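You operate a simulated robot arm through the tools that you are given. There is no shell and no other tool.

You are at the controls of a simulated robot arm. One attempt, no reset.

JOB
Wind the wall clock 3 turns, set the time and start its pendulum.
Fine: hands within two minutes of the time display on the radio bench; shut the clock door again.
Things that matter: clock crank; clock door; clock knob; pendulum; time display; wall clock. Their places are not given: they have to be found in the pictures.

The check looks at the end state, three seconds after you hand in, the way a careful person would. Anything else that was tipped, shoved, dropped, spilled or broken makes it a failure.

ROBOT AND FRAMES
A 7-joint arm with a three-finger gripper, fixed in place. Base frame: the origin is on the floor under the middle of its stand, x ahead of it, y to its left, z up. Readings come in mm, rad, newtons and seconds.
With the tool pointing down near the work surface it reaches from about 100 to 880 mm from the base axis. Its first joint turns from -2.897 to 2.897 rad. Payload 2.94 kg.
Tool frame: the origin (TCP) lies between the finger pads and is the grasp point; the fingertips stand 30 mm ahead of it; z points along the fingers, y is the line along which they close. The gripper opens to 132 mm; its body begins 107 mm behind the TCP.
Orientation is that of the tool frame in the base frame, as a unit quaternion [x, y, z, w]. With the fingers straight down and closing along the base's y, the tool's x points along the base's -x, its y along +y and its z along -z.

CONTROLS
- The arm moves only by the tool move_arm. Its argument "motion" is a list that holds one entry, the list of rows, each a list of 7 numbers: the shift along the tool's x, y, z in cm, then the turn, a rotation vector about the tool's x, y, z in rad, then the opening in per cent of the stroke, from 0 (shut) to 100 (fully open). In form: [[[x, y, z, rx, ry, rz, gripper], ...]]. A call has 1 to 20 rows; each row is the pose to reach, as a shift and turn from the pose commanded when the call began, along the tool's axes at that moment. A row lasts 0.2 s, in which the tool goes at most 50 mm and 0.15 rad; a call with a longer step from one row to the next is refused whole, and so is a gripper value outside its range. A pose out of reach is approached as far as the arm can. The call stops where the force on the tool passes 40 N (or 10 N more than at its start, if that is more) or the arm is blocked; 0.2 s more then pass. The fingers move at their own pace (about 37.4 mm/s each) and stop on an object; they squeeze with about 31 N. The grip force told is the motor's: it shows also when the fingers shut on nothing. Time passes only in rows, and 0.2 s behind the last, so rows that repeat a pose let the fingers close. The reply holds the time, the measured pose of the TCP, the force on the tool along the base axes, the opening and the grip force, in the units named above and with some noise, with the torque about the TCP (base axes, N m) and any sound that the robot's microphone picked up, and new pictures: "show" is both (left out), scene, wrist or none.
- Cameras (640 x 400 px; columns grow to the right, rows downward): "scene" is fixed at [50.5, 500.8, 1746.1]; the picture's right is [-0.70, -0.71, 0.00], its down [-0.33, 0.33, -0.88] and it looks along [0.63, -0.62, -0.47] (base axes); focal length 356 px, centre (320, 200). "wrist" rides on the gripper at [72, 3, -144] in the tool frame; the picture's right is [-0.04, 1.00, 0.00], its down [-0.88, -0.04, -0.48] and it looks along [-0.48, -0.02, 0.88] (tool axes); focal length 256 px, centre (320, 200).
- slide_trunk(by): moves the trunk up (or, below 0, down) by that many mm; the arm rides with it, the base frame stays. It gives what a move gives, with no picture.
- locate(camera, pixels): there is no depth. For up to 12 entries [column, row, z] of the newest picture of that camera ("zoom" is the newest enlarged one), the place [x, y] in the base frame at which the ray of that pixel passes the height z, good to about 2 mm. No time passes.
- enlarge(camera, box): a new picture of the part [left, top, right, bottom] of that camera's present view, enlarged. No time passes.
- close_job(): hands the job in; it is judged then, once.

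Unless the task says otherwise, let go and move clear before handing in.

The tools are called after "Request:" by a JSON object that holds its "name" and its "arguments". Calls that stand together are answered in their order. move_arm: Moves the arm, as the interface text tells. Its arguments: {"type":"object","properties":{"motion":{"type":"array","items":{"type":"array","items":{"type":"array","items":{"type":"number"}}}},"show":{"type":"string","enum":["both","scene","wrist","none"]}},"required":["motion"]} The other tools are called the same way: slide_trunk (by) moves the trunk up or down; locate (camera, pixels) gives the place at which the rays of pixels pass given heights; enlarge (camera, box) takes an enlarged picture of a part of a camera's view; close_job () hands the job in.

At the start:

```text
clock: 0.0
eef_pos: [394.8, -310.7, 1514.6]
ee_rot: [0.0, 1.0, 0.0, 0.0]
contact_force: [-0.4, 0.1, 0.6]
torque: [0.02, 0.01, 0.0]
width: 131.9
finger_force: 0.1
trunk travel left (down, up): [-475.0, 65.0]
```

scene: 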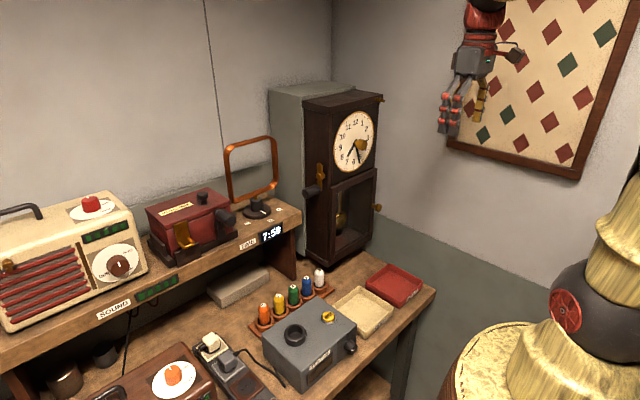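
wrist: 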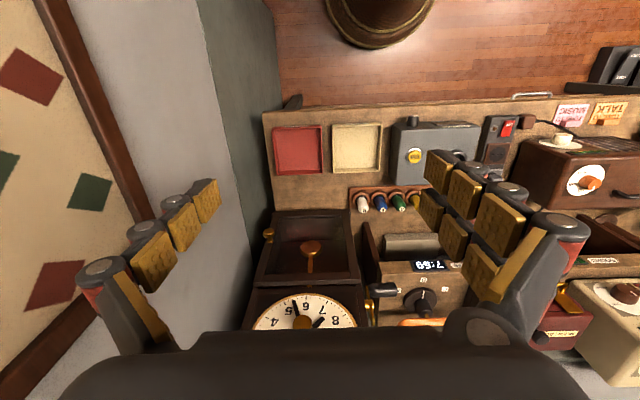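

The scene shows the wall clock around pixels (300-385, 90-265), with a brass knob near (361,145), a crank near (315,185), and the display at about (270,233). I'll enlarge these parts first.

Request:
{"name": "enlarge", "arguments": {"camera": "scene", "box": [290, 80, 400, 180]}}

Request:
{"name": "enlarge", "arguments": {"camera": "scene", "box": [290, 150, 400, 270]}}

Request:
{"name": "enlarge", "arguments": {"camera": "scene", "box": [220, 180, 320, 260]}}

Request:
{"name": "enlarge", "arguments": {"camera": "wrist", "box": [230, 190, 470, 340]}}

```text
4.00 times, centred on (345, 130) of scene
```

zoom: 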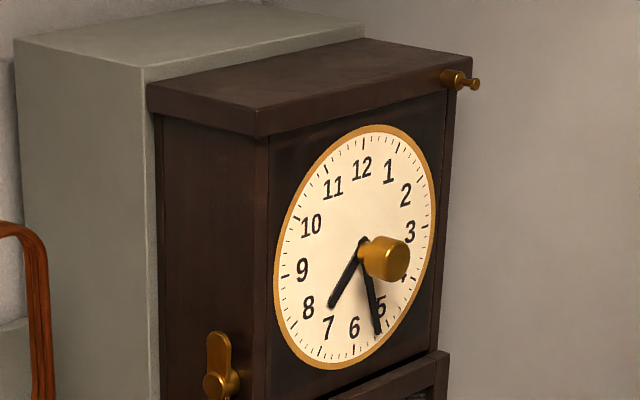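

```text
3.33 times, centred on (345, 210) of scene
```

zoom: 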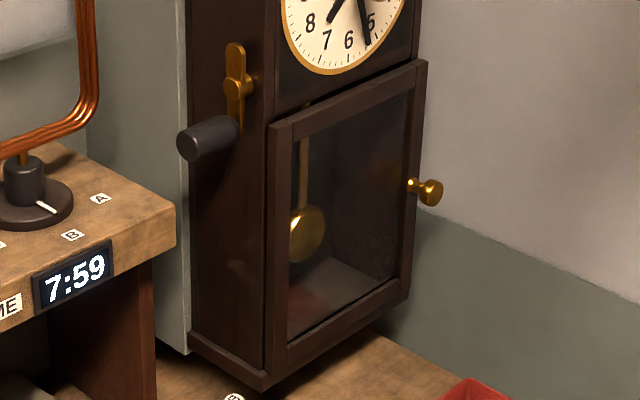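

```text
5.00 times, centred on (270, 220) of scene
```

zoom: 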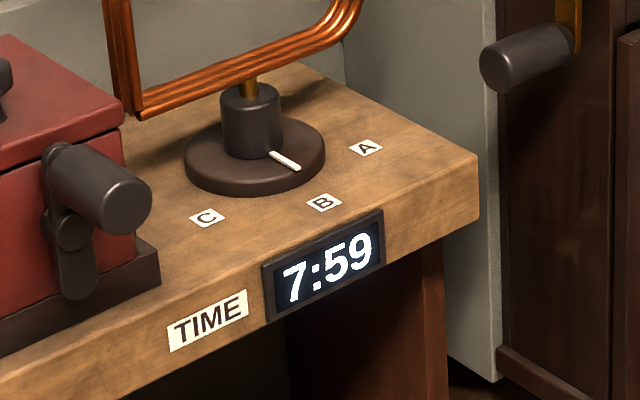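

```text
2.67 times, centred on (350, 265) of wrist
```

zoom: 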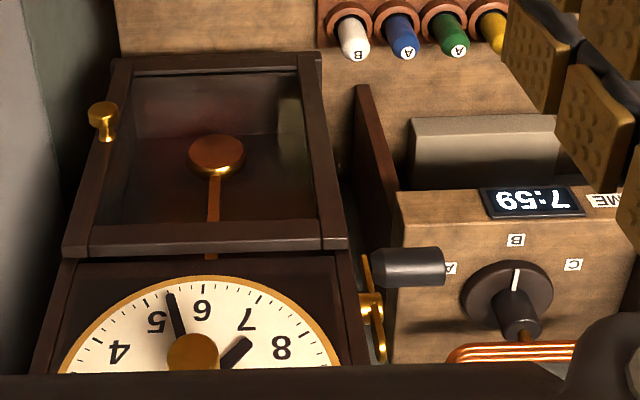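

The display reads 7:59 while the clock hands show about 7:27, and the clock faces the robot (-x) with the crank on its +y side. I'll triangulate key points from both cameras.

Request:
{"name": "locate", "arguments": {"camera": "scene", "pixels": [[361.3, 144.5, 1400], [361.3, 144.5, 1300], [354.5, 140.5, 1400], [354.5, 140.5, 1300], [308, 191, 1300], [308, 191, 1200], [321, 174, 1300], [321, 174, 1200], [378.5, 207.5, 1300], [378.5, 207.5, 1100], [337, 221, 1200], [337, 221, 1100]]}}

Request:
{"name": "locate", "arguments": {"camera": "wrist", "pixels": [[302, 322, 1400], [302, 322, 1300], [392, 290, 1300], [392, 290, 1200], [371, 305, 1300], [371, 305, 1200], [268.5, 236, 1300], [268.5, 236, 1100], [311, 248, 1200], [311, 248, 1100]]}}

```text
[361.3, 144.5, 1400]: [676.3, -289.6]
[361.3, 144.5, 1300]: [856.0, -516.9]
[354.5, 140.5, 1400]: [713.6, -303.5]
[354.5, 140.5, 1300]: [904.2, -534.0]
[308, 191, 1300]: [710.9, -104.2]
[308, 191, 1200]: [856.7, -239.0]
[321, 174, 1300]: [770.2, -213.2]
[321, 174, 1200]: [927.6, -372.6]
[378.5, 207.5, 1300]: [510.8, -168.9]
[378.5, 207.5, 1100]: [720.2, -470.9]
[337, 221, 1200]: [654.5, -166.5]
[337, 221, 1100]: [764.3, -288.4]
```

```text
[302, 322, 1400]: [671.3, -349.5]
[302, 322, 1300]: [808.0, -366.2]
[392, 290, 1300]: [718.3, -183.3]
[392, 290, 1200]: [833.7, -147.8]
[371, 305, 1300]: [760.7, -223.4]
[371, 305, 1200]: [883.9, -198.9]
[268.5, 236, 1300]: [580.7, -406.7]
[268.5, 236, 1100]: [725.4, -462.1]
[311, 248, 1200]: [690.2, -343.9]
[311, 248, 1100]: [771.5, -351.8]
```

Triangulation puts the dial knob near (720,-354,1372), the crank pivot near (773,-222,1294), the door knob near (716,-460,1107) and the pendulum bob near (820,-356,1044). I'll turn the tool to face +x, staying well in front of the clock, to get a better look.

Request:
{"name": "move_arm", "arguments": {"motion": [[[-1.0, -0.2, 1, 0, -0.143, 0, 100], [-2, -0.4, 2, 0, -0.286, 0, 100], [-3, -0.6, 3, 0, -0.428, 0, 100], [-4, -0.8, 4, 0, -0.571, 0, 100], [-5, -1, 5, 0, -0.714, 0, 100], [-6, -1.2, 6, 0, -0.857, 0, 100], [-7, -1.4, 7, 0, -1.0, 0, 100], [-8, -1.6, 8, 0, -1.142, 0, 100], [-9, -1.8, 9, 0, -1.285, 0, 100], [-10, -2, 10, 0, -1.428, 0, 100], [-11, -2, 11, 0, -1.5708, 0, 100]]]}}

```text
clock: 2.4
eef_pos: [503.4, -331.0, 1404.1]
ee_rot: [0.0, 0.706, -0.001, 0.708]
contact_force: [2.0, -0.6, -0.3]
torque: [0.0, 0.03, 0.09]
width: 132.0
finger_force: 0.0
trunk travel left (down, up): [-475.0, 65.0]
```

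scene: 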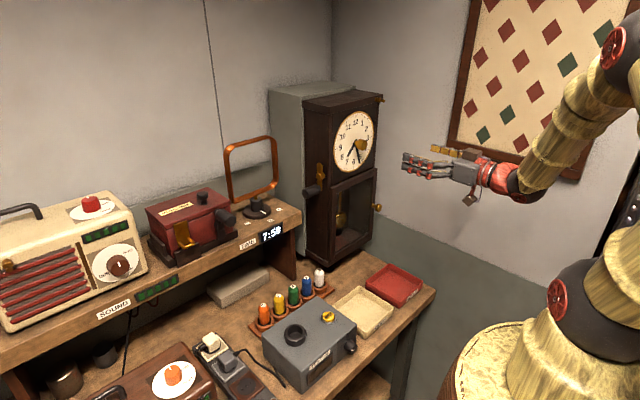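
wrist: 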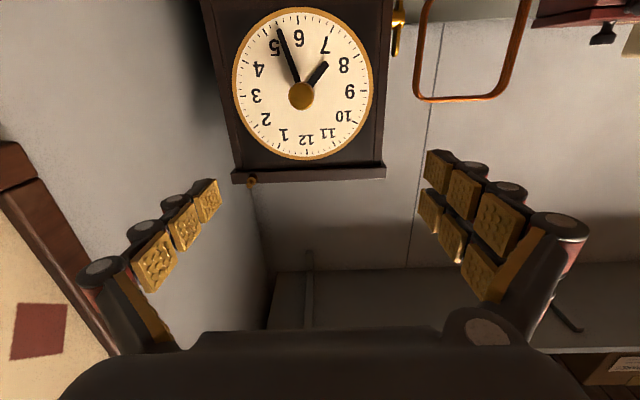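

The wrist view now shows the whole dial, upside-down, centred near (301,95). I'll enlarge it to read the hands and see the knob.

Request:
{"name": "enlarge", "arguments": {"camera": "wrist", "box": [190, 0, 430, 150]}}

Request:
{"name": "enlarge", "arguments": {"camera": "wrist", "box": [262, 55, 342, 105]}}

Request:
{"name": "locate", "arguments": {"camera": "wrist", "pixels": [[301.5, 96, 1400], [301.5, 96, 1350], [397, 25, 1300], [397, 25, 1250], [233, 95, 1400], [233, 95, 1350], [372, 95, 1400], [372, 95, 1350]]}}

```text
2.67 times, centred on (310, 75) of wrist
```

zoom: 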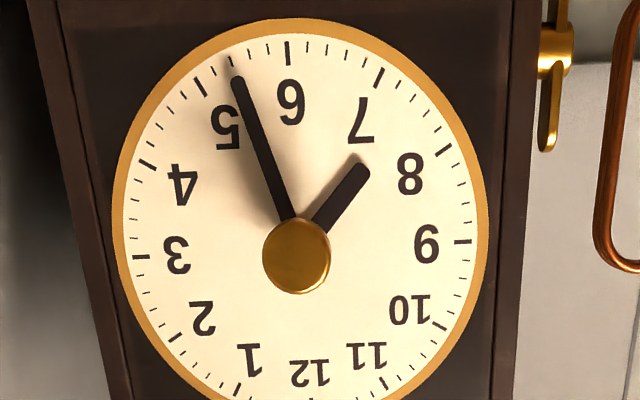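

```text
8.00 times, centred on (302, 80) of wrist
```

zoom: 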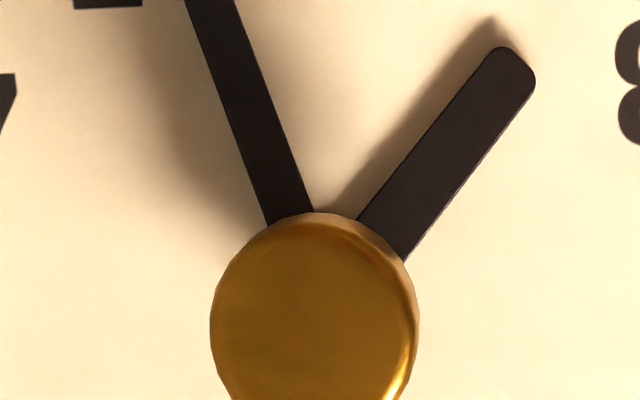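

```text
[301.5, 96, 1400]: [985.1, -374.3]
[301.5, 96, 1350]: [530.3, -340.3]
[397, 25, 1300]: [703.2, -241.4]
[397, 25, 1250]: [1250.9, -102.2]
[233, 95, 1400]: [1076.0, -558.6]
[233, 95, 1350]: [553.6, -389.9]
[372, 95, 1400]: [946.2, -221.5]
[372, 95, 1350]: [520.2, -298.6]
```

The minute hand points a bit past the 5 (about 26–27 min) and the hour hand between 7 and 8. I'll triangulate dial ticks, crank and door features for the face plane.

Request:
{"name": "locate", "arguments": {"camera": "scene", "pixels": [[353.5, 168, 1330], [353.5, 168, 1280], [336.75, 149.25, 1400], [336.75, 149.25, 1350], [371.75, 136.5, 1400], [371.75, 136.5, 1350], [319.5, 166.0, 1300], [319.5, 166.0, 1250]]}}

Request:
{"name": "locate", "arguments": {"camera": "wrist", "pixels": [[298, 18.75, 1330], [298, 18.75, 1280], [363.6, 90.75, 1400], [363.6, 90.75, 1350], [243.25, 96.4, 1400], [243.25, 96.4, 1350], [399, 23, 1300], [399, 23, 1350]]}}

Request:
{"name": "enlarge", "arguments": {"camera": "wrist", "box": [370, 0, 450, 50]}}

Request:
{"name": "enlarge", "arguments": {"camera": "scene", "box": [290, 150, 354, 210]}}

```text
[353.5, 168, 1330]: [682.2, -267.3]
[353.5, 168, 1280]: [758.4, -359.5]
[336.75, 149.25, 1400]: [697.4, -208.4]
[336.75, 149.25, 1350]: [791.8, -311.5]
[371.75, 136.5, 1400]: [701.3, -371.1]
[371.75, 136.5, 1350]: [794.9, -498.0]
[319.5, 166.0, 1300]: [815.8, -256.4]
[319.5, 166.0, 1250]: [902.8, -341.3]
```

```text
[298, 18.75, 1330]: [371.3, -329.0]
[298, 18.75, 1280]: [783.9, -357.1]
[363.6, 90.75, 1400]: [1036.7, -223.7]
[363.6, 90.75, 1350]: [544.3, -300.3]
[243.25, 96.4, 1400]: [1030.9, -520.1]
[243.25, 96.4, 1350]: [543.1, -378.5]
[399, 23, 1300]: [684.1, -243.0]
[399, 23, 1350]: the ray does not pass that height
```

```text
8.00 times, centred on (410, 25) of wrist
```

zoom: 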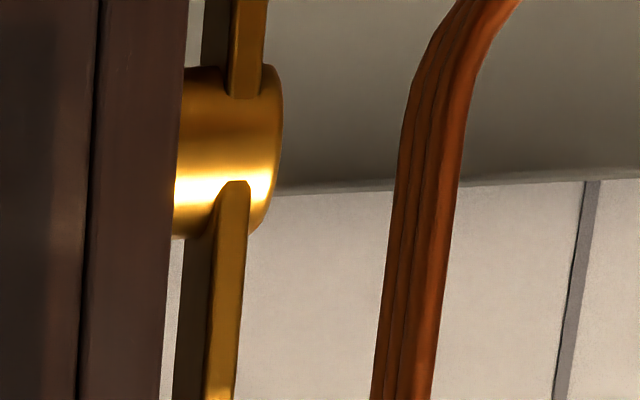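

```text
6.67 times, centred on (322, 180) of scene
```

zoom: 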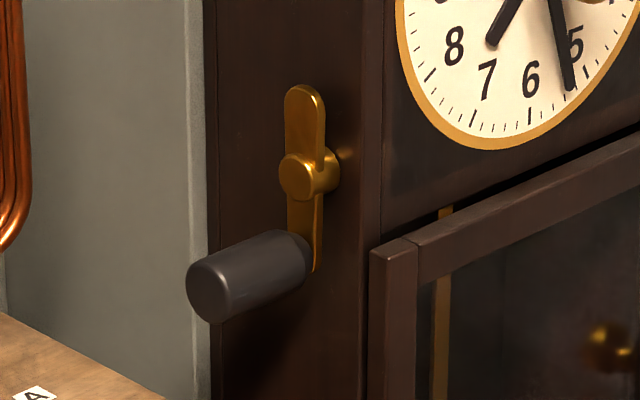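

Face plane is at about x=753 with dial centre near (753,-355,1371) and a ~32 mm knob; the crank hub sits on the +y side with its handle hanging down, and the shelf top is about z=1168. I'll roll the tool 90° so the fingers close vertically and move left to view the crank from the side.

Request:
{"name": "move_arm", "arguments": {"motion": [[[1.2, 1.5, 0.7, 0, 0, 0.143, 100], [2.4, 3, 1.4, 0, 0, 0.286, 100], [3.6, 4.5, 2.1, 0, 0, 0.428, 100], [4.8, 6, 2.8, 0, 0, 0.571, 100], [6, 7.5, 3.5, 0, 0, 0.714, 100], [7.2, 9, 4.2, 0, 0, 0.857, 100], [8.4, 10.5, 4.9, 0, 0, 1.0, 100], [9.6, 12, 5.6, 0, 0, 1.142, 100], [10.8, 13.5, 6.3, 0, 0, 1.285, 100], [12, 15, 7, 0, 0, 1.428, 100], [13, 16, 8, 0, 0, 1.5708, 100]]]}}

```text
clock: 4.8
eef_pos: [585.7, -171.2, 1273.3]
ee_rot: [0.5, 0.5, 0.5, 0.5]
contact_force: [0.1, 0.1, 0.2]
torque: [-0.02, -0.01, 0.01]
width: 132.0
finger_force: 0.0
trunk travel left (down, up): [-475.0, 65.0]
```

scene: 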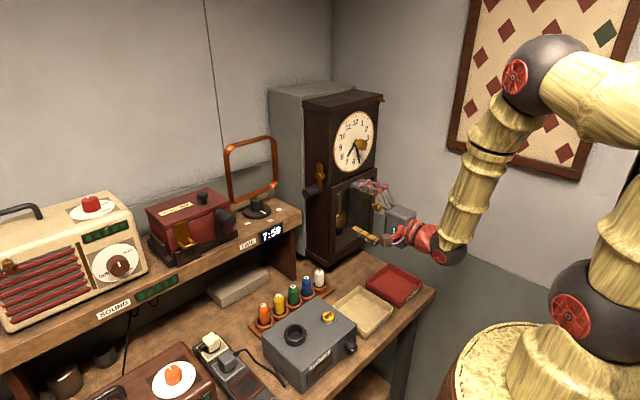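
wrist: 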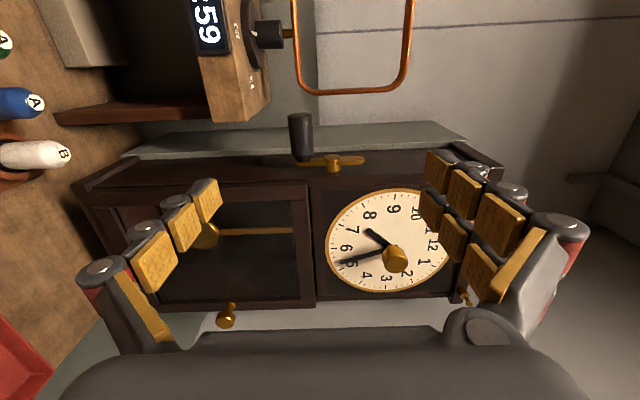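

Now the wrist view shows the crank: handle around (300,115–160), hub about (335,163). I'll enlarge it and get rays from both cameras.

Request:
{"name": "enlarge", "arguments": {"camera": "wrist", "box": [270, 95, 390, 185]}}

Request:
{"name": "locate", "arguments": {"camera": "wrist", "pixels": [[300, 117, 1250], [300, 117, 1255], [304, 158, 1250], [304, 158, 1255], [335, 163, 1290], [335, 163, 1295], [320, 200, 1250], [320, 200, 1300]]}}

Request:
{"name": "locate", "arguments": {"camera": "scene", "pixels": [[304.5, 193.5, 1280], [304.5, 193.5, 1230], [318.5, 176.5, 1310], [318.5, 176.5, 1260], [302, 211, 1200], [302, 211, 1150]]}}

```text
4.44 times, centred on (330, 140) of wrist
```

zoom: 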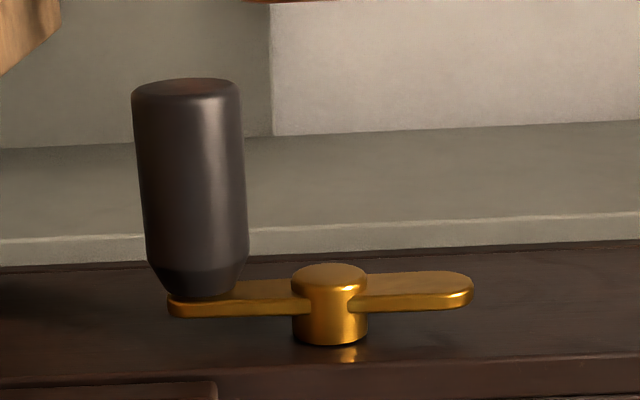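

```text
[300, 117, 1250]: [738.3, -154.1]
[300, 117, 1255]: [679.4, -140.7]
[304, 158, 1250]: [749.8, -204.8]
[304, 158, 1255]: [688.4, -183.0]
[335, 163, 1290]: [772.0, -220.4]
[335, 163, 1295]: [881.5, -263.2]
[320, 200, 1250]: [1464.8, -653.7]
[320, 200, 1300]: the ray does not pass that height
```

```text
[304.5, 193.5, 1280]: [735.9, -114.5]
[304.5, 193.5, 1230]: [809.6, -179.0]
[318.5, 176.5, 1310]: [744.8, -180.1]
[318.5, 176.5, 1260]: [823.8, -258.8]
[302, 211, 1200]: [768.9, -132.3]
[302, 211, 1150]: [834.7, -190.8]
```

The crank pivot comes out near (783,·,1288) with the handle (30 mm thick, y from −217 to −159) hanging at about z=1247, radius ≈41 mm. I'll move in front of the handle with the fingers part-open, then check before going in.

Request:
{"name": "move_arm", "arguments": {"motion": [[[-0.3, -0.7, 3, 0, 0, 0, 48], [-0.6, -1.4, 6, 0, 0, 0, 48], [-0.9, -2.1, 9, 0, 0, 0, 48], [-1.2, -2.63, 12, 0, 0, 0, 48], [-1.2, -2.63, 12, 0, 0, 0, 48], [-1.2, -2.63, 12, 0, 0, 0, 48]]]}}

```text
clock: 6.2
eef_pos: [707.0, -182.2, 1246.9]
ee_rot: [0.5, 0.5, 0.499, 0.5]
contact_force: [1.1, -0.1, -0.4]
torque: [-0.01, 0.01, 0.01]
width: 63.5
finger_force: 0.2
trunk travel left (down, up): [-475.0, 65.0]
```

scene: 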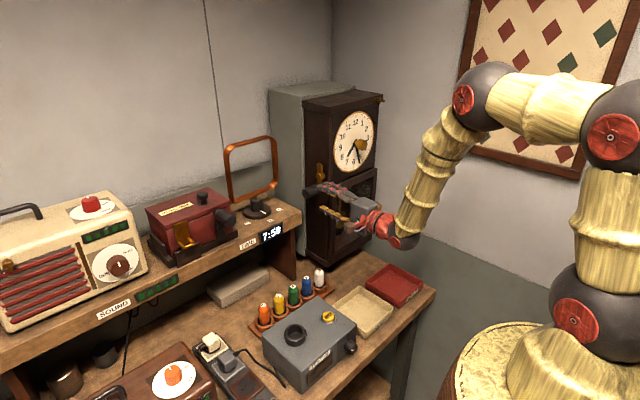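
wrist: 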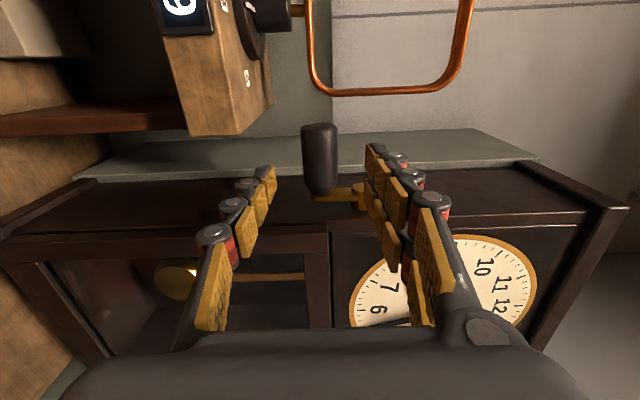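

The handle sits centred between the fingertips (column 320) in the wrist view. I'll advance 77 mm so that it lies at the grasp point.

Request:
{"name": "move_arm", "arguments": {"motion": [[[0, 0, 2, 0, 0, 0, 48], [0, 0, 4, 0, 0, 0, 48], [0, 0, 6, 0, 0, 0, 48], [0, 0, 7.7, 0, 0, 0, 48], [0, 0, 7.7, 0, 0, 0, 48]]]}}

```text
clock: 7.4
eef_pos: [781.4, -182.5, 1246.3]
ee_rot: [0.501, 0.5, 0.5, 0.5]
contact_force: [-0.5, 0.1, 1.1]
torque: [-0.01, 0.0, 0.0]
width: 63.4
finger_force: 0.0
trunk travel left (down, up): [-475.0, 65.0]
```

scene: 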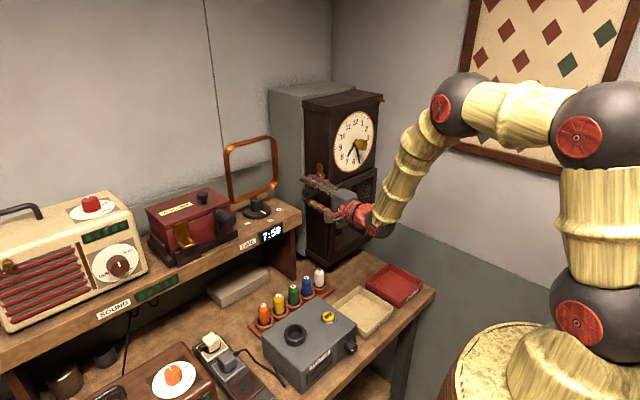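
wrist: 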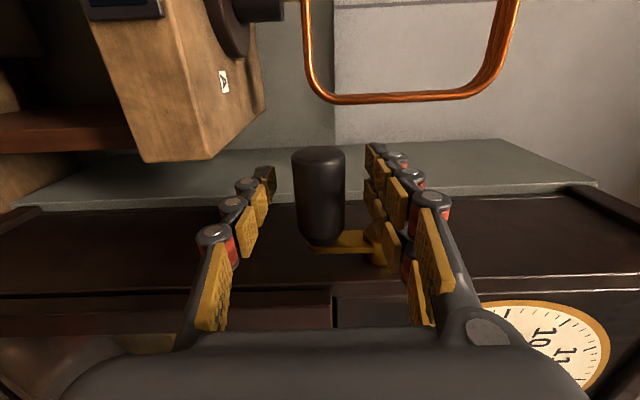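

The handle is between the pads (columns 295–345, rows 150–245). Closing the fingers on it now.

Request:
{"name": "move_arm", "arguments": {"motion": [[[0, 0, 0, 0, 0, 0, 30], [0, 0, 0, 0, 0, 0, 20], [0, 0, 0, 0, 0, 0, 10], [0, 0, 0, 0, 0, 0, 0], [0, 0, 0, 0, 0, 0, 0]]]}}

```text
clock: 8.6
eef_pos: [781.5, -183.1, 1246.0]
ee_rot: [0.5, 0.501, 0.5, 0.5]
contact_force: [1.4, 0.5, -0.3]
torque: [-0.18, 0.02, -0.01]
width: 29.9
finger_force: 33.3
trunk travel left (down, up): [-475.0, 65.0]
```

scene: 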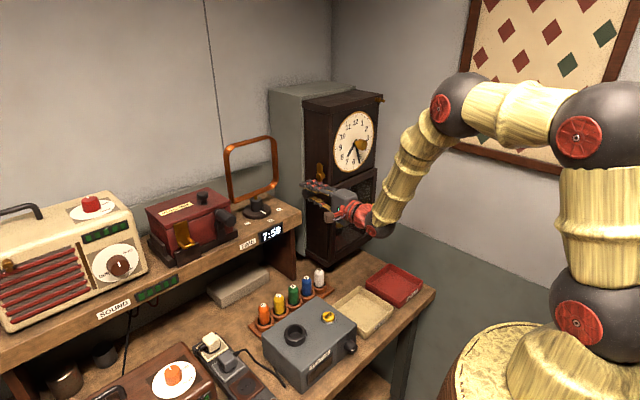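
wrist: 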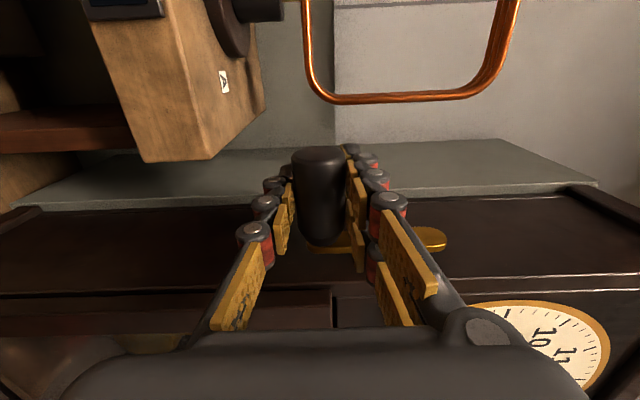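

Gripped at 29.9 mm. I'll try a first short arc, bottom toward +x and up (clockwise seen from the crank side), and watch forces and sounds.

Request:
{"name": "move_arm", "arguments": {"motion": [[[0, 0.016, 0.357, 0, 0, 0, 0], [0, 0.062, 0.712, 0, 0, 0, 0], [0, 0.14, 1.06, 0, 0, 0, 0], [0, 0.247, 1.402, 0, 0, 0, 0], [0, 0.384, 1.733, 0, 0, 0, 0], [0, 0.549, 2.05, 0, 0, 0, 0]]]}}

```text
clock: 10.0
eef_pos: [802.8, -183.4, 1253.8]
ee_rot: [0.5, 0.5, 0.5, 0.5]
contact_force: [-1.4, -1.7, 0.4]
torque: [-0.28, 0.02, 0.95]
width: 29.7
finger_force: 44.8
trunk travel left (down, up): [-475.0, 65.0]
```

scene: 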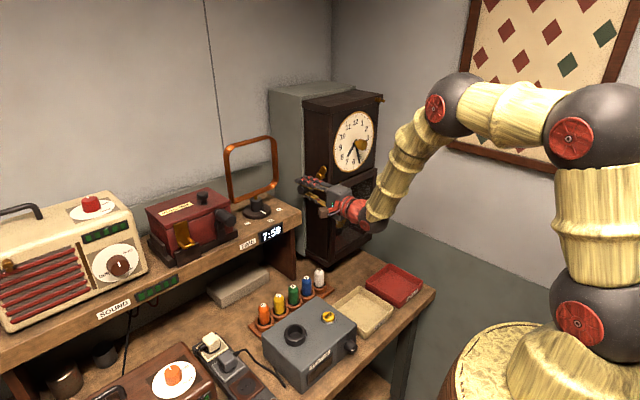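
wrist: 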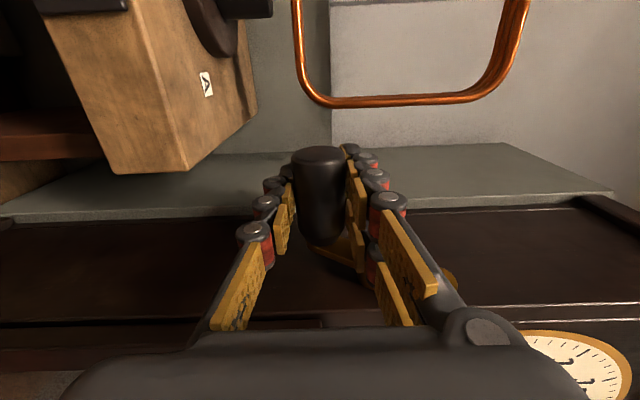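

The crank followed smoothly with little force; the plate has turned with the handle. A circle fit gives the centre near (780,1287.5) with r≈41, so I'll carry on along that arc.

Request:
{"name": "move_arm", "arguments": {"motion": [[[0, 0.58, 0.596, 0, 0, 0, 0], [0, 1.05, 1.03, 0, 0, 0, 0], [0, 1.59, 1.39, 0, 0, 0, 0], [0, 2.18, 1.65, 0, 0, 0, 0], [0, 2.8, 1.83, 0, 0, 0, 0], [0, 3.44, 1.9, 0, 0, 0, 0], [0, 4.08, 1.87, 0, 0, 0, 0], [0, 4.71, 1.74, 0, 0, 0, 0], [0, 5.31, 1.52, 0, 0, 0, 0], [0, 5.87, 1.2, 0, 0, 0, 0]]]}}

```text
clock: 12.2
eef_pos: [813.2, -183.9, 1311.7]
ee_rot: [0.5, 0.5, 0.5, 0.5]
contact_force: [-3.9, -3.1, -3.4]
torque: [-0.06, 0.0, -0.37]
width: 29.5
finger_force: 44.9
trunk travel left (down, up): [-475.0, 65.0]
```

scene: 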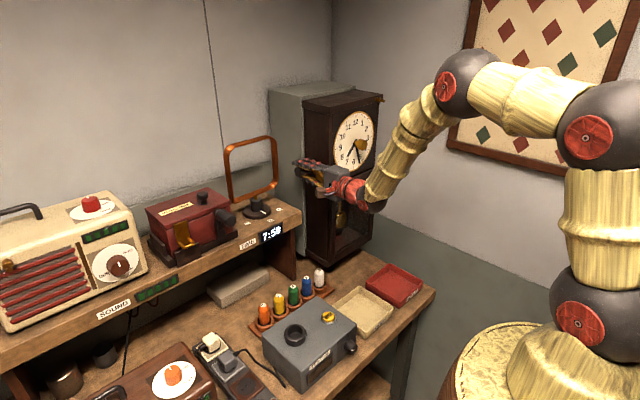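
wrist: 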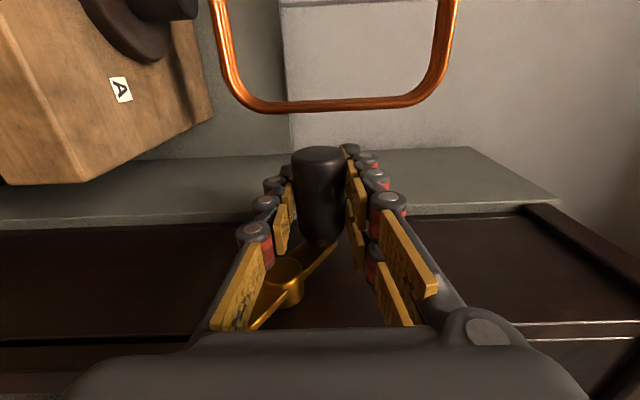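

The circle fits well (measured radius 41 mm, force only ~6 N). I'll complete the first turn back to the bottom in one call.

Request:
{"name": "move_arm", "arguments": {"motion": [[[0, 0.656, -0.551, 0, 0, 0, 0], [0, 1.184, -1.226, 0, 0, 0, 0], [0, 1.56, -1.997, 0, 0, 0, 0], [0, 1.767, -2.828, 0, 0, 0, 0], [0, 1.797, -3.685, 0, 0, 0, 0], [0, 1.648, -4.529, 0, 0, 0, 0], [0, 1.327, -5.324, 0, 0, 0, 0], [0, 0.848, -6.034, 0, 0, 0, 0], [0, 0.231, -6.63, 0, 0, 0, 0], [0, -0.496, -7.084, 0, 0, 0, 0], [0, -1.301, -7.377, 0, 0, 0, 0], [0, -2.15, -7.497, 0, 0, 0, 0], [0, -3.005, -7.437, 0, 0, 0, 0], [0, -3.829, -7.2, 0, 0, 0, 0], [0, -4.586, -6.798, 0, 0, 0, 0], [0, -5.242, -6.247, 0, 0, 0, 0], [0, -5.77, -5.572, 0, 0, 0, 0], [0, -6.146, -4.801, 0, 0, 0, 0], [0, -6.353, -3.97, 0, 0, 0, 0], [0, -6.383, -3.113, 0, 0, 0, 0]]]}}

```text
clock: 16.4
eef_pos: [782.4, -182.5, 1246.8]
ee_rot: [0.5, 0.501, 0.5, 0.5]
contact_force: [1.7, -3.7, 0.9]
torque: [-0.54, 0.01, -0.17]
width: 29.5
finger_force: 44.9
trunk travel left (down, up): [-475.0, 65.0]
```

scene: 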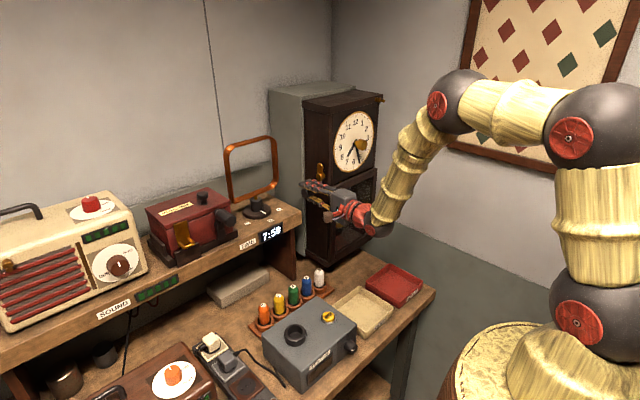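
wrist: 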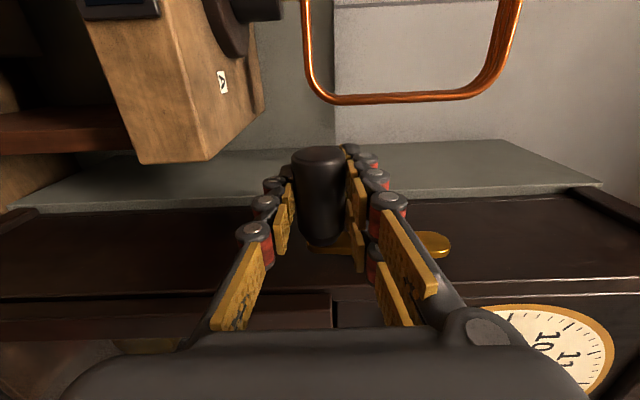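

One full turn is done (back at the bottom, handle at (782,1247)). I'll run the second turn with the same direction, 18° per row.

Request:
{"name": "move_arm", "arguments": {"motion": [[[0, 0.289, 1.25, 0, 0, 0, 0], [0, 0.949, 2.349, 0, 0, 0, 0], [0, 1.917, 3.191, 0, 0, 0, 0], [0, 3.098, 3.692, 0, 0, 0, 0], [0, 4.376, 3.804, 0, 0, 0, 0], [0, 5.626, 3.515, 0, 0, 0, 0], [0, 6.725, 2.855, 0, 0, 0, 0], [0, 7.567, 1.887, 0, 0, 0, 0], [0, 8.068, 0.706, 0, 0, 0, 0], [0, 8.18, -0.572, 0, 0, 0, 0], [0, 7.891, -1.822, 0, 0, 0, 0], [0, 7.231, -2.921, 0, 0, 0, 0], [0, 6.263, -3.763, 0, 0, 0, 0], [0, 5.082, -4.264, 0, 0, 0, 0], [0, 3.804, -4.376, 0, 0, 0, 0], [0, 2.554, -4.087, 0, 0, 0, 0], [0, 1.455, -3.427, 0, 0, 0, 0], [0, 0.613, -2.459, 0, 0, 0, 0], [0, 0.112, -1.278, 0, 0, 0, 0], [0, 0, 0, 0, 0, 0, 0]]]}}

```text
clock: 20.6
eef_pos: [782.1, -182.9, 1247.2]
ee_rot: [0.501, 0.5, 0.5, 0.499]
contact_force: [1.4, -3.7, 1.5]
torque: [-0.42, -0.03, 1.14]
width: 29.7
finger_force: 44.8
trunk travel left (down, up): [-475.0, 65.0]
```

scene: 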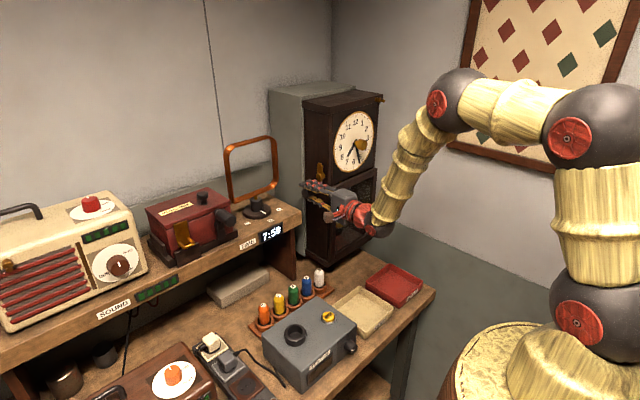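
wrist: 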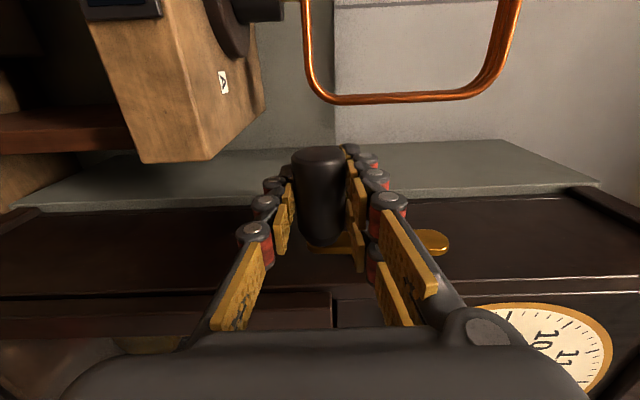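

Second turn is done, grip still firm at 29.7 mm. Now the third turn, ending a few degrees past the bottom.

Request:
{"name": "move_arm", "arguments": {"motion": [[[0, 0.289, 1.25, 0, 0, 0, 0], [0, 0.949, 2.349, 0, 0, 0, 0], [0, 1.917, 3.191, 0, 0, 0, 0], [0, 3.098, 3.692, 0, 0, 0, 0], [0, 4.376, 3.804, 0, 0, 0, 0], [0, 5.626, 3.515, 0, 0, 0, 0], [0, 6.725, 2.855, 0, 0, 0, 0], [0, 7.567, 1.887, 0, 0, 0, 0], [0, 8.068, 0.706, 0, 0, 0, 0], [0, 8.18, -0.572, 0, 0, 0, 0], [0, 7.891, -1.822, 0, 0, 0, 0], [0, 7.231, -2.921, 0, 0, 0, 0], [0, 6.263, -3.763, 0, 0, 0, 0], [0, 5.082, -4.264, 0, 0, 0, 0], [0, 3.804, -4.376, 0, 0, 0, 0], [0, 2.554, -4.087, 0, 0, 0, 0], [0, 1.455, -3.427, 0, 0, 0, 0], [0, 0.613, -2.459, 0, 0, 0, 0], [0, 0.112, -1.278, 0, 0, 0, 0], [0, 0.04, 0.35, 0, 0, 0, 0]]]}}

```text
clock: 24.8
eef_pos: [786.7, -183.4, 1248.2]
ee_rot: [0.5, 0.5, 0.5, 0.5]
contact_force: [2.0, -1.5, -0.4]
torque: [-0.18, -0.02, 0.39]
width: 29.5
finger_force: 45.0
trunk travel left (down, up): [-475.0, 65.0]
```

scene: 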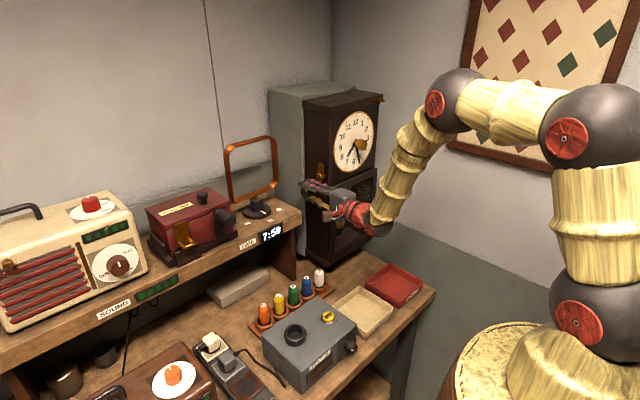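
wrist: 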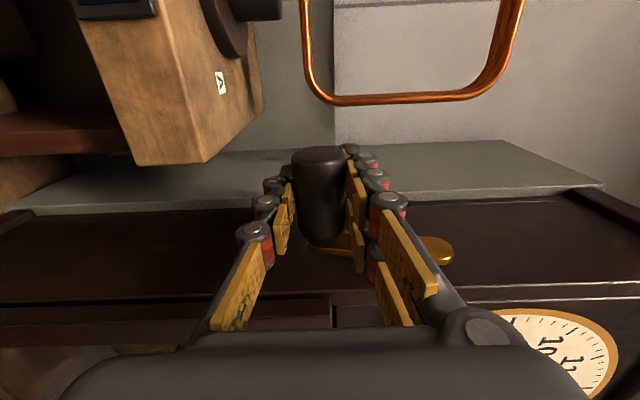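

Three turns are done, ending about 5° past the bottom. Opening the fingers and backing straight out along −x.

Request:
{"name": "move_arm", "arguments": {"motion": [[[0, 0, 0, 0, 0, 0, 20], [0, 0, 0, 0, 0, 0, 40], [0, 0, 0, 0, 0, 0, 50], [0, 0, 0, 0, 0, 0, 50], [0, 0, -2, 0, 0, 0, 50], [0, 0, -5, 0, 0, 0, 50], [0, 0, -9, 0, 0, 0, 50], [0, 0, -13, 0, 0, 0, 50], [0, 0, -17, 0, 0, 0, 50], [0, 0, -20, 0, 0, 0, 50]]]}}

```text
clock: 27.0
eef_pos: [585.3, -183.5, 1247.4]
ee_rot: [0.5, 0.5, 0.5, 0.5]
contact_force: [0.3, 0.2, 0.0]
torque: [-0.02, 0.01, 0.01]
width: 65.9
finger_force: 0.1
trunk travel left (down, up): [-475.0, 65.0]
```

scene: 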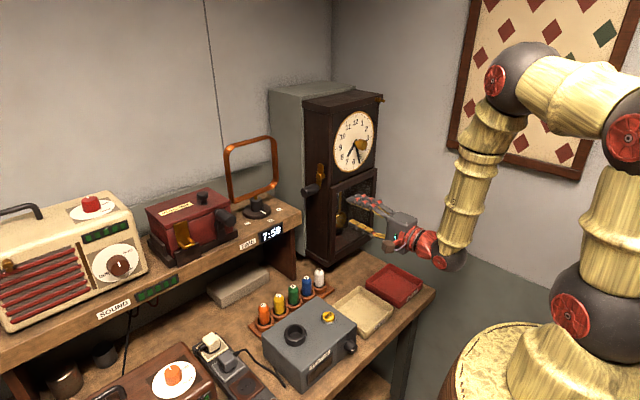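
wrist: 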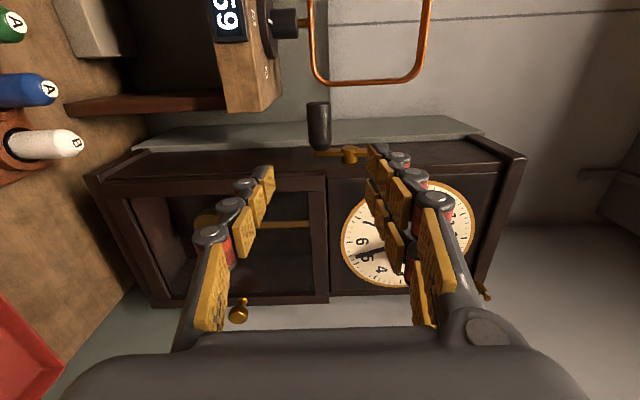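

The crank is released and the hand is clear. Next the time: I'll move in front of the dial centre, rolling back so I can see the knob and hands.

Request:
{"name": "move_arm", "arguments": {"motion": [[[-1.55, 1.13, 0.1, 0, 0, -0.143, 50], [-3.1, 2.26, 0.2, 0, 0, -0.286, 50], [-4.65, 3.39, 0.3, 0, 0, -0.428, 50], [-6.2, 4.5, 0.4, 0, 0, -0.571, 50], [-7.75, 5.6, 0.5, 0, 0, -0.714, 50], [-9.3, 6.75, 0.6, 0, 0, -0.857, 50], [-10.85, 7.9, 0.7, 0, 0, -1.0, 50], [-12.4, 9, 0.8, 0, 0, -1.142, 50], [-13.95, 10.1, 0.9, 0, 0, -1.285, 50], [-15.5, 11.25, 1, 0, 0, -1.428, 50], [-17.1, 12.4, 1, 0, 0, -1.5708, 50]]]}}

```text
clock: 29.4
eef_pos: [596.3, -354.7, 1370.0]
ee_rot: [-0.002, 0.707, -0.001, 0.707]
contact_force: [-0.2, 0.5, -0.2]
torque: [0.01, -0.03, 0.0]
width: 66.1
finger_force: 0.1
trunk travel left (down, up): [-475.0, 65.0]
```

scene: 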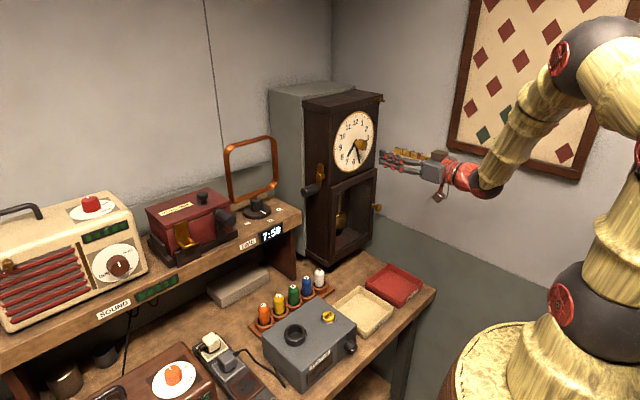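
wrist: 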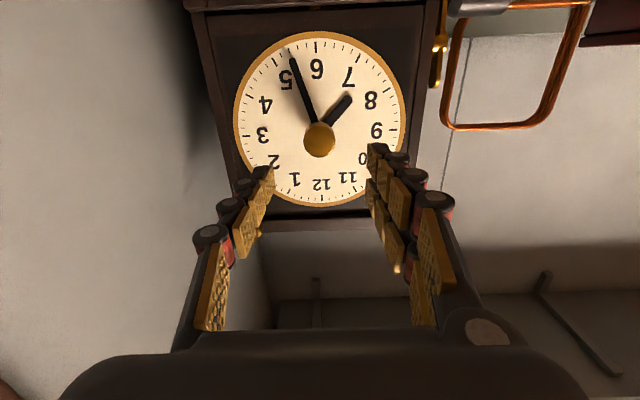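

The knob is centred at (319,139) between the fingertips. I'll check the display for drift and read the hands closely.

Request:
{"name": "enlarge", "arguments": {"camera": "wrist", "box": [225, 25, 417, 145]}}

Request:
{"name": "enlarge", "arguments": {"camera": "scene", "box": [240, 215, 304, 255]}}

Request:
{"name": "enlarge", "arguments": {"camera": "scene", "box": [325, 100, 389, 180]}}

Request:
{"name": "locate", "arguments": {"camera": "wrist", "pixels": [[319, 139, 1360], [319, 139, 1365], [319, 139, 1370]]}}

```text
3.33 times, centred on (321, 85) of wrist
```

zoom: 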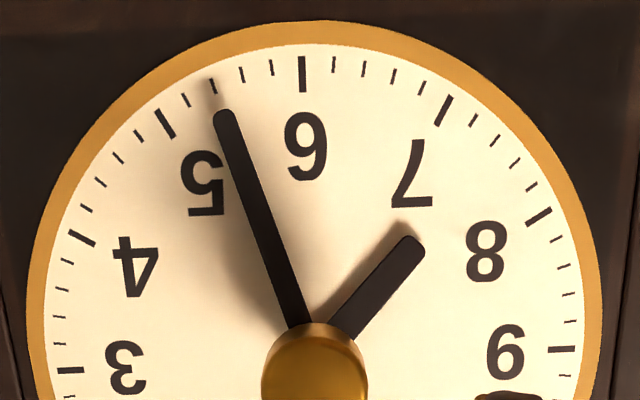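

```text
10.00 times, centred on (272, 235) of scene
```

zoom: 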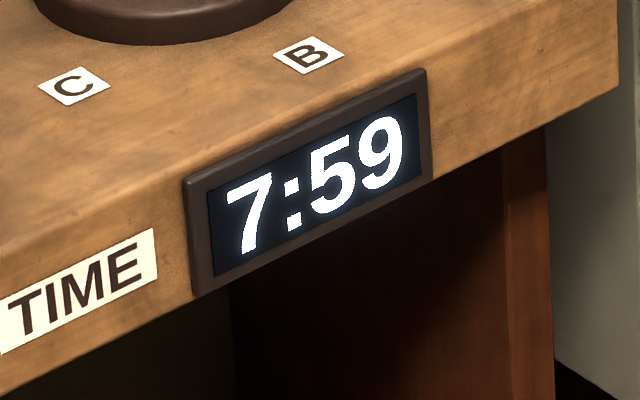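

```text
5.00 times, centred on (357, 140) of scene
```

zoom: 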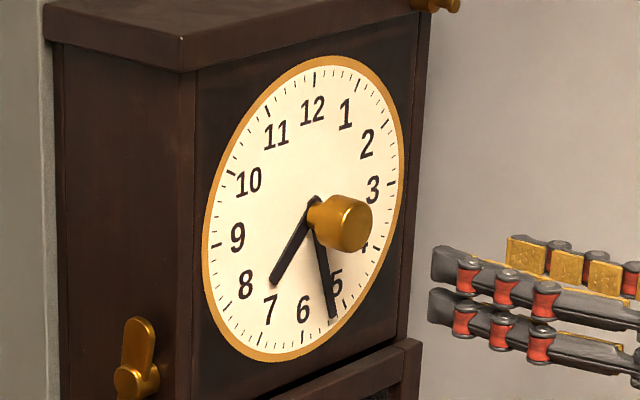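

```text
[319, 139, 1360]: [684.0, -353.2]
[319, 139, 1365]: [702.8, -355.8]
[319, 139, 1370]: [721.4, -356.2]
```

The display still reads 7:59 and the minute hand points exactly at 27 min, so the knob needs about +32 min (192° clockwise if it is 1:1). I'll test how far the wrist can roll back counter-clockwise in free air so a single grasp may suffice.

Request:
{"name": "move_arm", "arguments": {"motion": [[[0, 0, 0, 0, 0, -0.15, 50], [0, 0, 0, 0, 0, -0.3, 50], [0, 0, 0, 0, 0, -0.45, 50], [0, 0, 0, 0, 0, -0.6, 50], [0, 0, 0, 0, 0, -0.75, 50], [0, 0, 0, 0, 0, -0.9, 50], [0, 0, 0, 0, 0, -1.05, 50], [0, 0, 0, 0, 0, -1.2, 50], [0, 0, 0, 0, 0, -1.35, 50], [0, 0, 0, 0, 0, -1.5, 50], [0, 0, 0, 0, 0, -1.65, 50]]]}}

```text
clock: 31.8
eef_pos: [742.2, -429.9, 1579.9]
ee_rot: [-0.532, 0.545, -0.462, 0.456]
contact_force: [0.4, 0.8, -1.7]
torque: [0.02, -0.13, -0.15]
width: 66.0
finger_force: 0.0
out of reach, approached as far as the arm can: row 4, 5, 6, 7, 8, 9, 10, 11
trunk travel left (down, up): [-475.0, 65.0]
```

scene: 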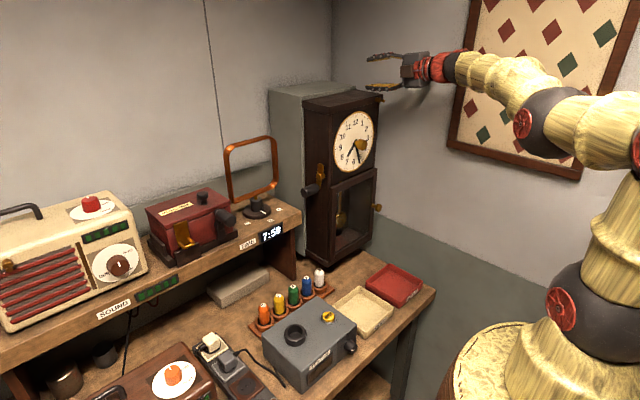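
wrist: 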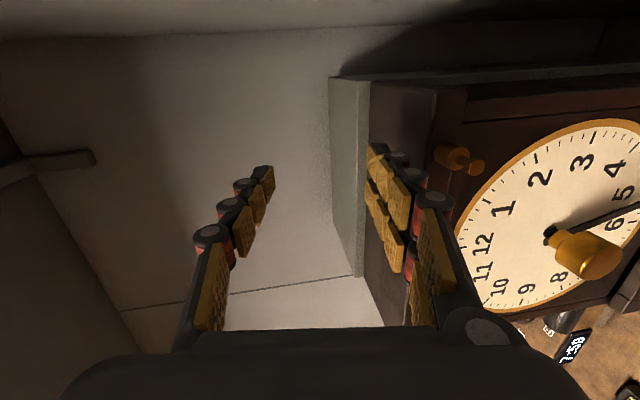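

The wrist's roll limit was hit (rows 4+ out of reach) and the arm drifted up to (742,−430,1580), above the clock's top right; forces stayed near zero so nothing seems touched. I'll back off gently toward −x with a short move to see how the commanded pose is referenced.

Request:
{"name": "move_arm", "arguments": {"motion": [[[0, 0, -2, 0, 0, 0, 50], [0, 0, -4, 0, 0, 0, 50]]]}}

```text
clock: 32.4
eef_pos: [704.4, -437.1, 1598.6]
ee_rot: [-0.531, 0.546, -0.459, 0.457]
contact_force: [-0.4, -0.4, -0.1]
torque: [-0.01, -0.03, 0.03]
width: 66.0
finger_force: 0.1
out of reach, approached as far as the arm can: row 1, 2
trunk travel left (down, up): [-475.0, 65.0]
```

scene: 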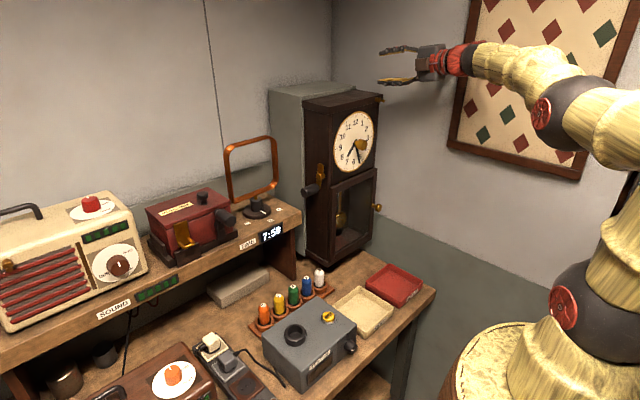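
wrist: 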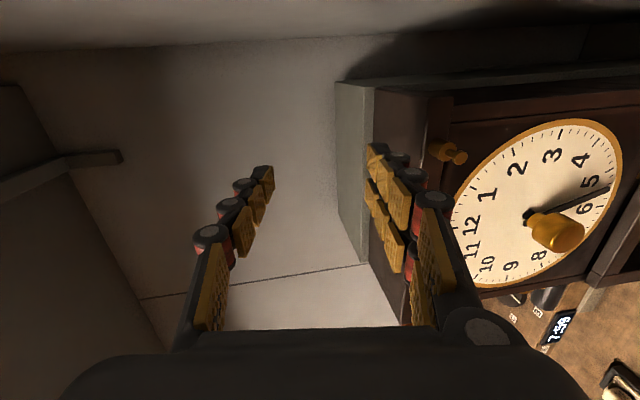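

Rows were still flagged out of reach, so the reference is probably the unreachable request. I'll turn back +0.15 rad per row (safe in either case, since it's clear of the clock) and look again.

Request:
{"name": "move_arm", "arguments": {"motion": [[[0, 0, 0, 0, 0, 0.15, 50], [0, 0, 0, 0, 0, 0.3, 50], [0, 0, 0, 0, 0, 0.45, 50], [0, 0, 0, 0, 0, 0.6, 50]]]}}

```text
clock: 33.4
eef_pos: [704.6, -439.0, 1598.0]
ee_rot: [-0.345, 0.677, -0.305, 0.574]
contact_force: [-0.1, -0.2, -0.6]
torque: [0.0, -0.01, 0.01]
width: 66.0
finger_force: 0.0
trunk travel left (down, up): [-475.0, 65.0]
```

scene: 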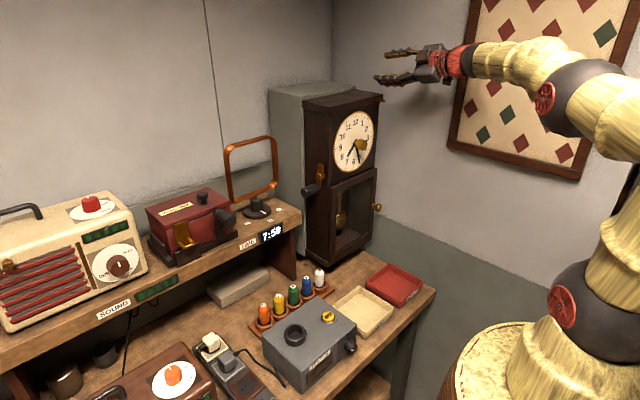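
wrist: 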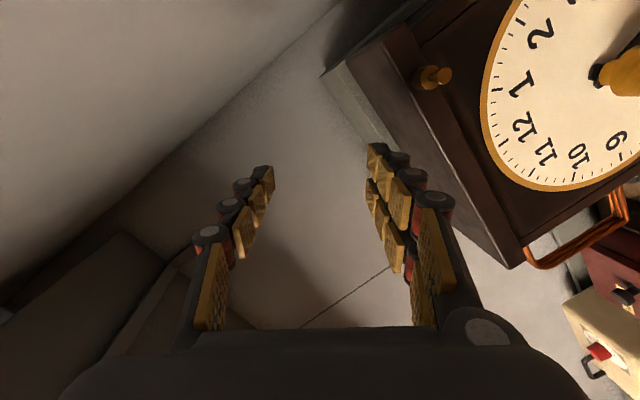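

It rolled in place, so the reference is the achieved pose; I'm at (705,−439,1598). I'll retreat in −x first, then return to the pose in front of the knob with roll 0, using the computed relative rotation.

Request:
{"name": "move_arm", "arguments": {"motion": [[[0.28, 0.32, -2.68, 0.0049, -0.0126, 0.0797, 50], [0.56, 0.64, -5.36, 0.0098, -0.0253, 0.1594, 50], [0.84, 0.95, -8.04, 0.0148, -0.0379, 0.2391, 50], [1.114, 1.27, -10.725, 0.0197, -0.0505, 0.3188, 50], [1.864, 4.17, -10.3, 0.0246, -0.0631, 0.3985, 50], [2.614, 7.07, -9.88, 0.0295, -0.0758, 0.4783, 50], [3.364, 9.97, -9.46, 0.0344, -0.0884, 0.558, 50], [4.115, 12.87, -9.04, 0.0393, -0.101, 0.6377, 50], [4.865, 15.77, -8.62, 0.0443, -0.1136, 0.7174, 50], [5.615, 18.67, -8.2, 0.0492, -0.1263, 0.7971, 50], [6.365, 21.57, -7.78, 0.0541, -0.1389, 0.8768, 50], [7.115, 24.47, -7.36, 0.059, -0.1515, 0.9565, 50]]]}}

```text
clock: 36.0
eef_pos: [593.9, -354.0, 1371.0]
ee_rot: [0.0, 0.708, -0.001, 0.707]
contact_force: [-0.5, 0.8, 0.7]
torque: [-0.01, 0.02, -0.01]
width: 66.1
finger_force: 0.1
trunk travel left (down, up): [-475.0, 65.0]
```

scene: 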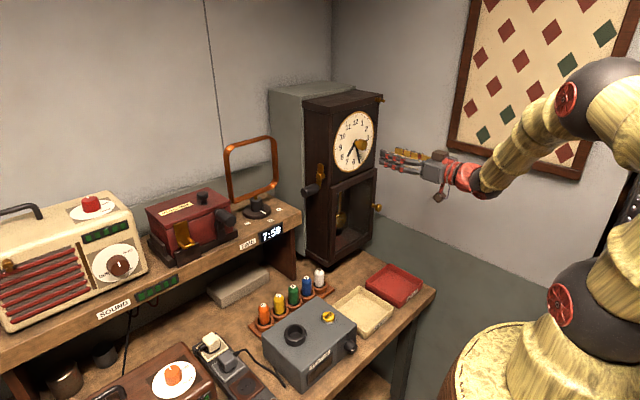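
wrist: 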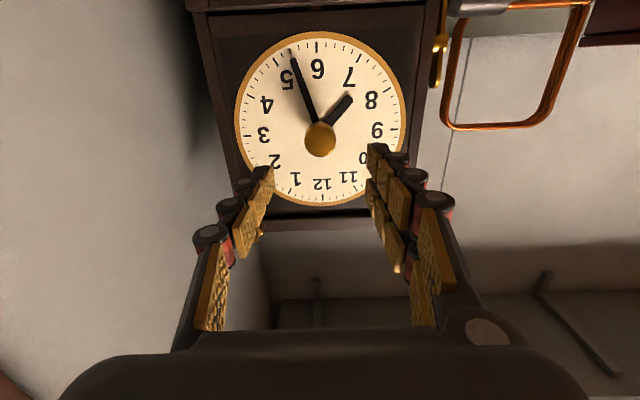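

Back in front of the knob at roll 0. Roll has room only in the positive (clockwise) direction, which is the direction I need. I'll check alignment on the knob with an enlarged view.

Request:
{"name": "enlarge", "arguments": {"camera": "wrist", "box": [288, 115, 352, 165]}}

Request:
{"name": "locate", "arguments": {"camera": "wrist", "pixels": [[316.9, 42, 1284], [316.9, 42, 1290], [247.5, 136, 1371], [247.5, 136, 1374], [393, 128.5, 1371], [393, 128.5, 1374], [320, 137, 1371], [320, 137, 1373], [320, 140, 1371], [320, 140, 1373]]}}

```text
8.00 times, centred on (320, 140) of wrist
```

zoom: 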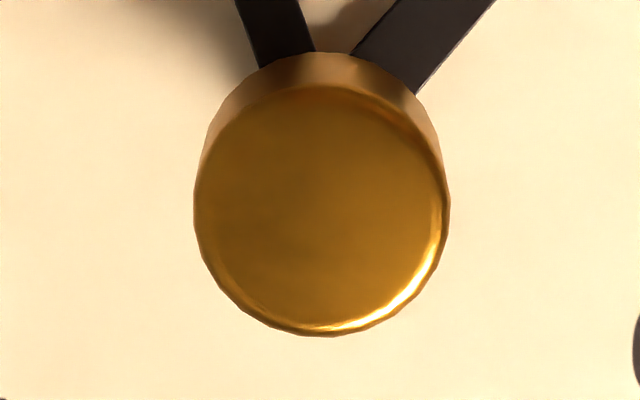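

```text
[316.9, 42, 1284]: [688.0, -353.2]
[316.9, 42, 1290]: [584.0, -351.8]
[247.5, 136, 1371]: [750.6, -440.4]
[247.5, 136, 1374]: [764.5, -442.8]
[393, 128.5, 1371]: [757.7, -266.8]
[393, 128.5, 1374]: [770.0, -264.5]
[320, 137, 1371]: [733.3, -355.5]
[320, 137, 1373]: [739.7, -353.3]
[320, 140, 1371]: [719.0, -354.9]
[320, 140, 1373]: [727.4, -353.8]
```

Knob front face is centred at (320.3,141.5), i.e. front at about x≈712. I'll check the knob's depth profile from the scene camera before closing in.

Request:
{"name": "enlarge", "arguments": {"camera": "scene", "box": [340, 125, 380, 160]}}

Request:
{"name": "locate", "arguments": {"camera": "scene", "pixels": [[363, 145, 1371], [361, 144.5, 1371], [359, 143, 1371], [357, 142, 1371], [355, 141, 1371]]}}

```text
11.43 times, centred on (360, 142) of scene
```

zoom: 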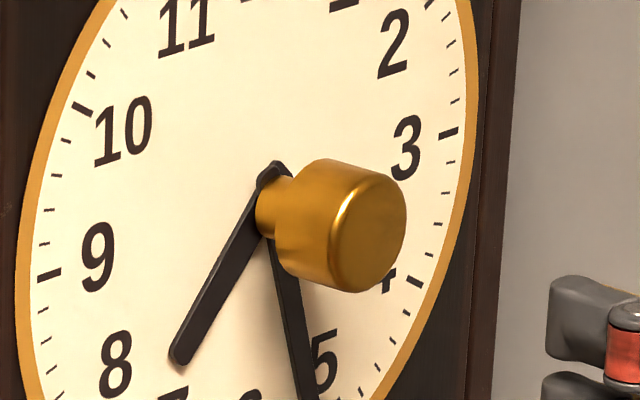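

```text
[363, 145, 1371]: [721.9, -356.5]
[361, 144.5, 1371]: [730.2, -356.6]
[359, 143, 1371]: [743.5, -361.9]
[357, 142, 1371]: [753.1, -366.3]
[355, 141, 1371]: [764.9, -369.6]
```

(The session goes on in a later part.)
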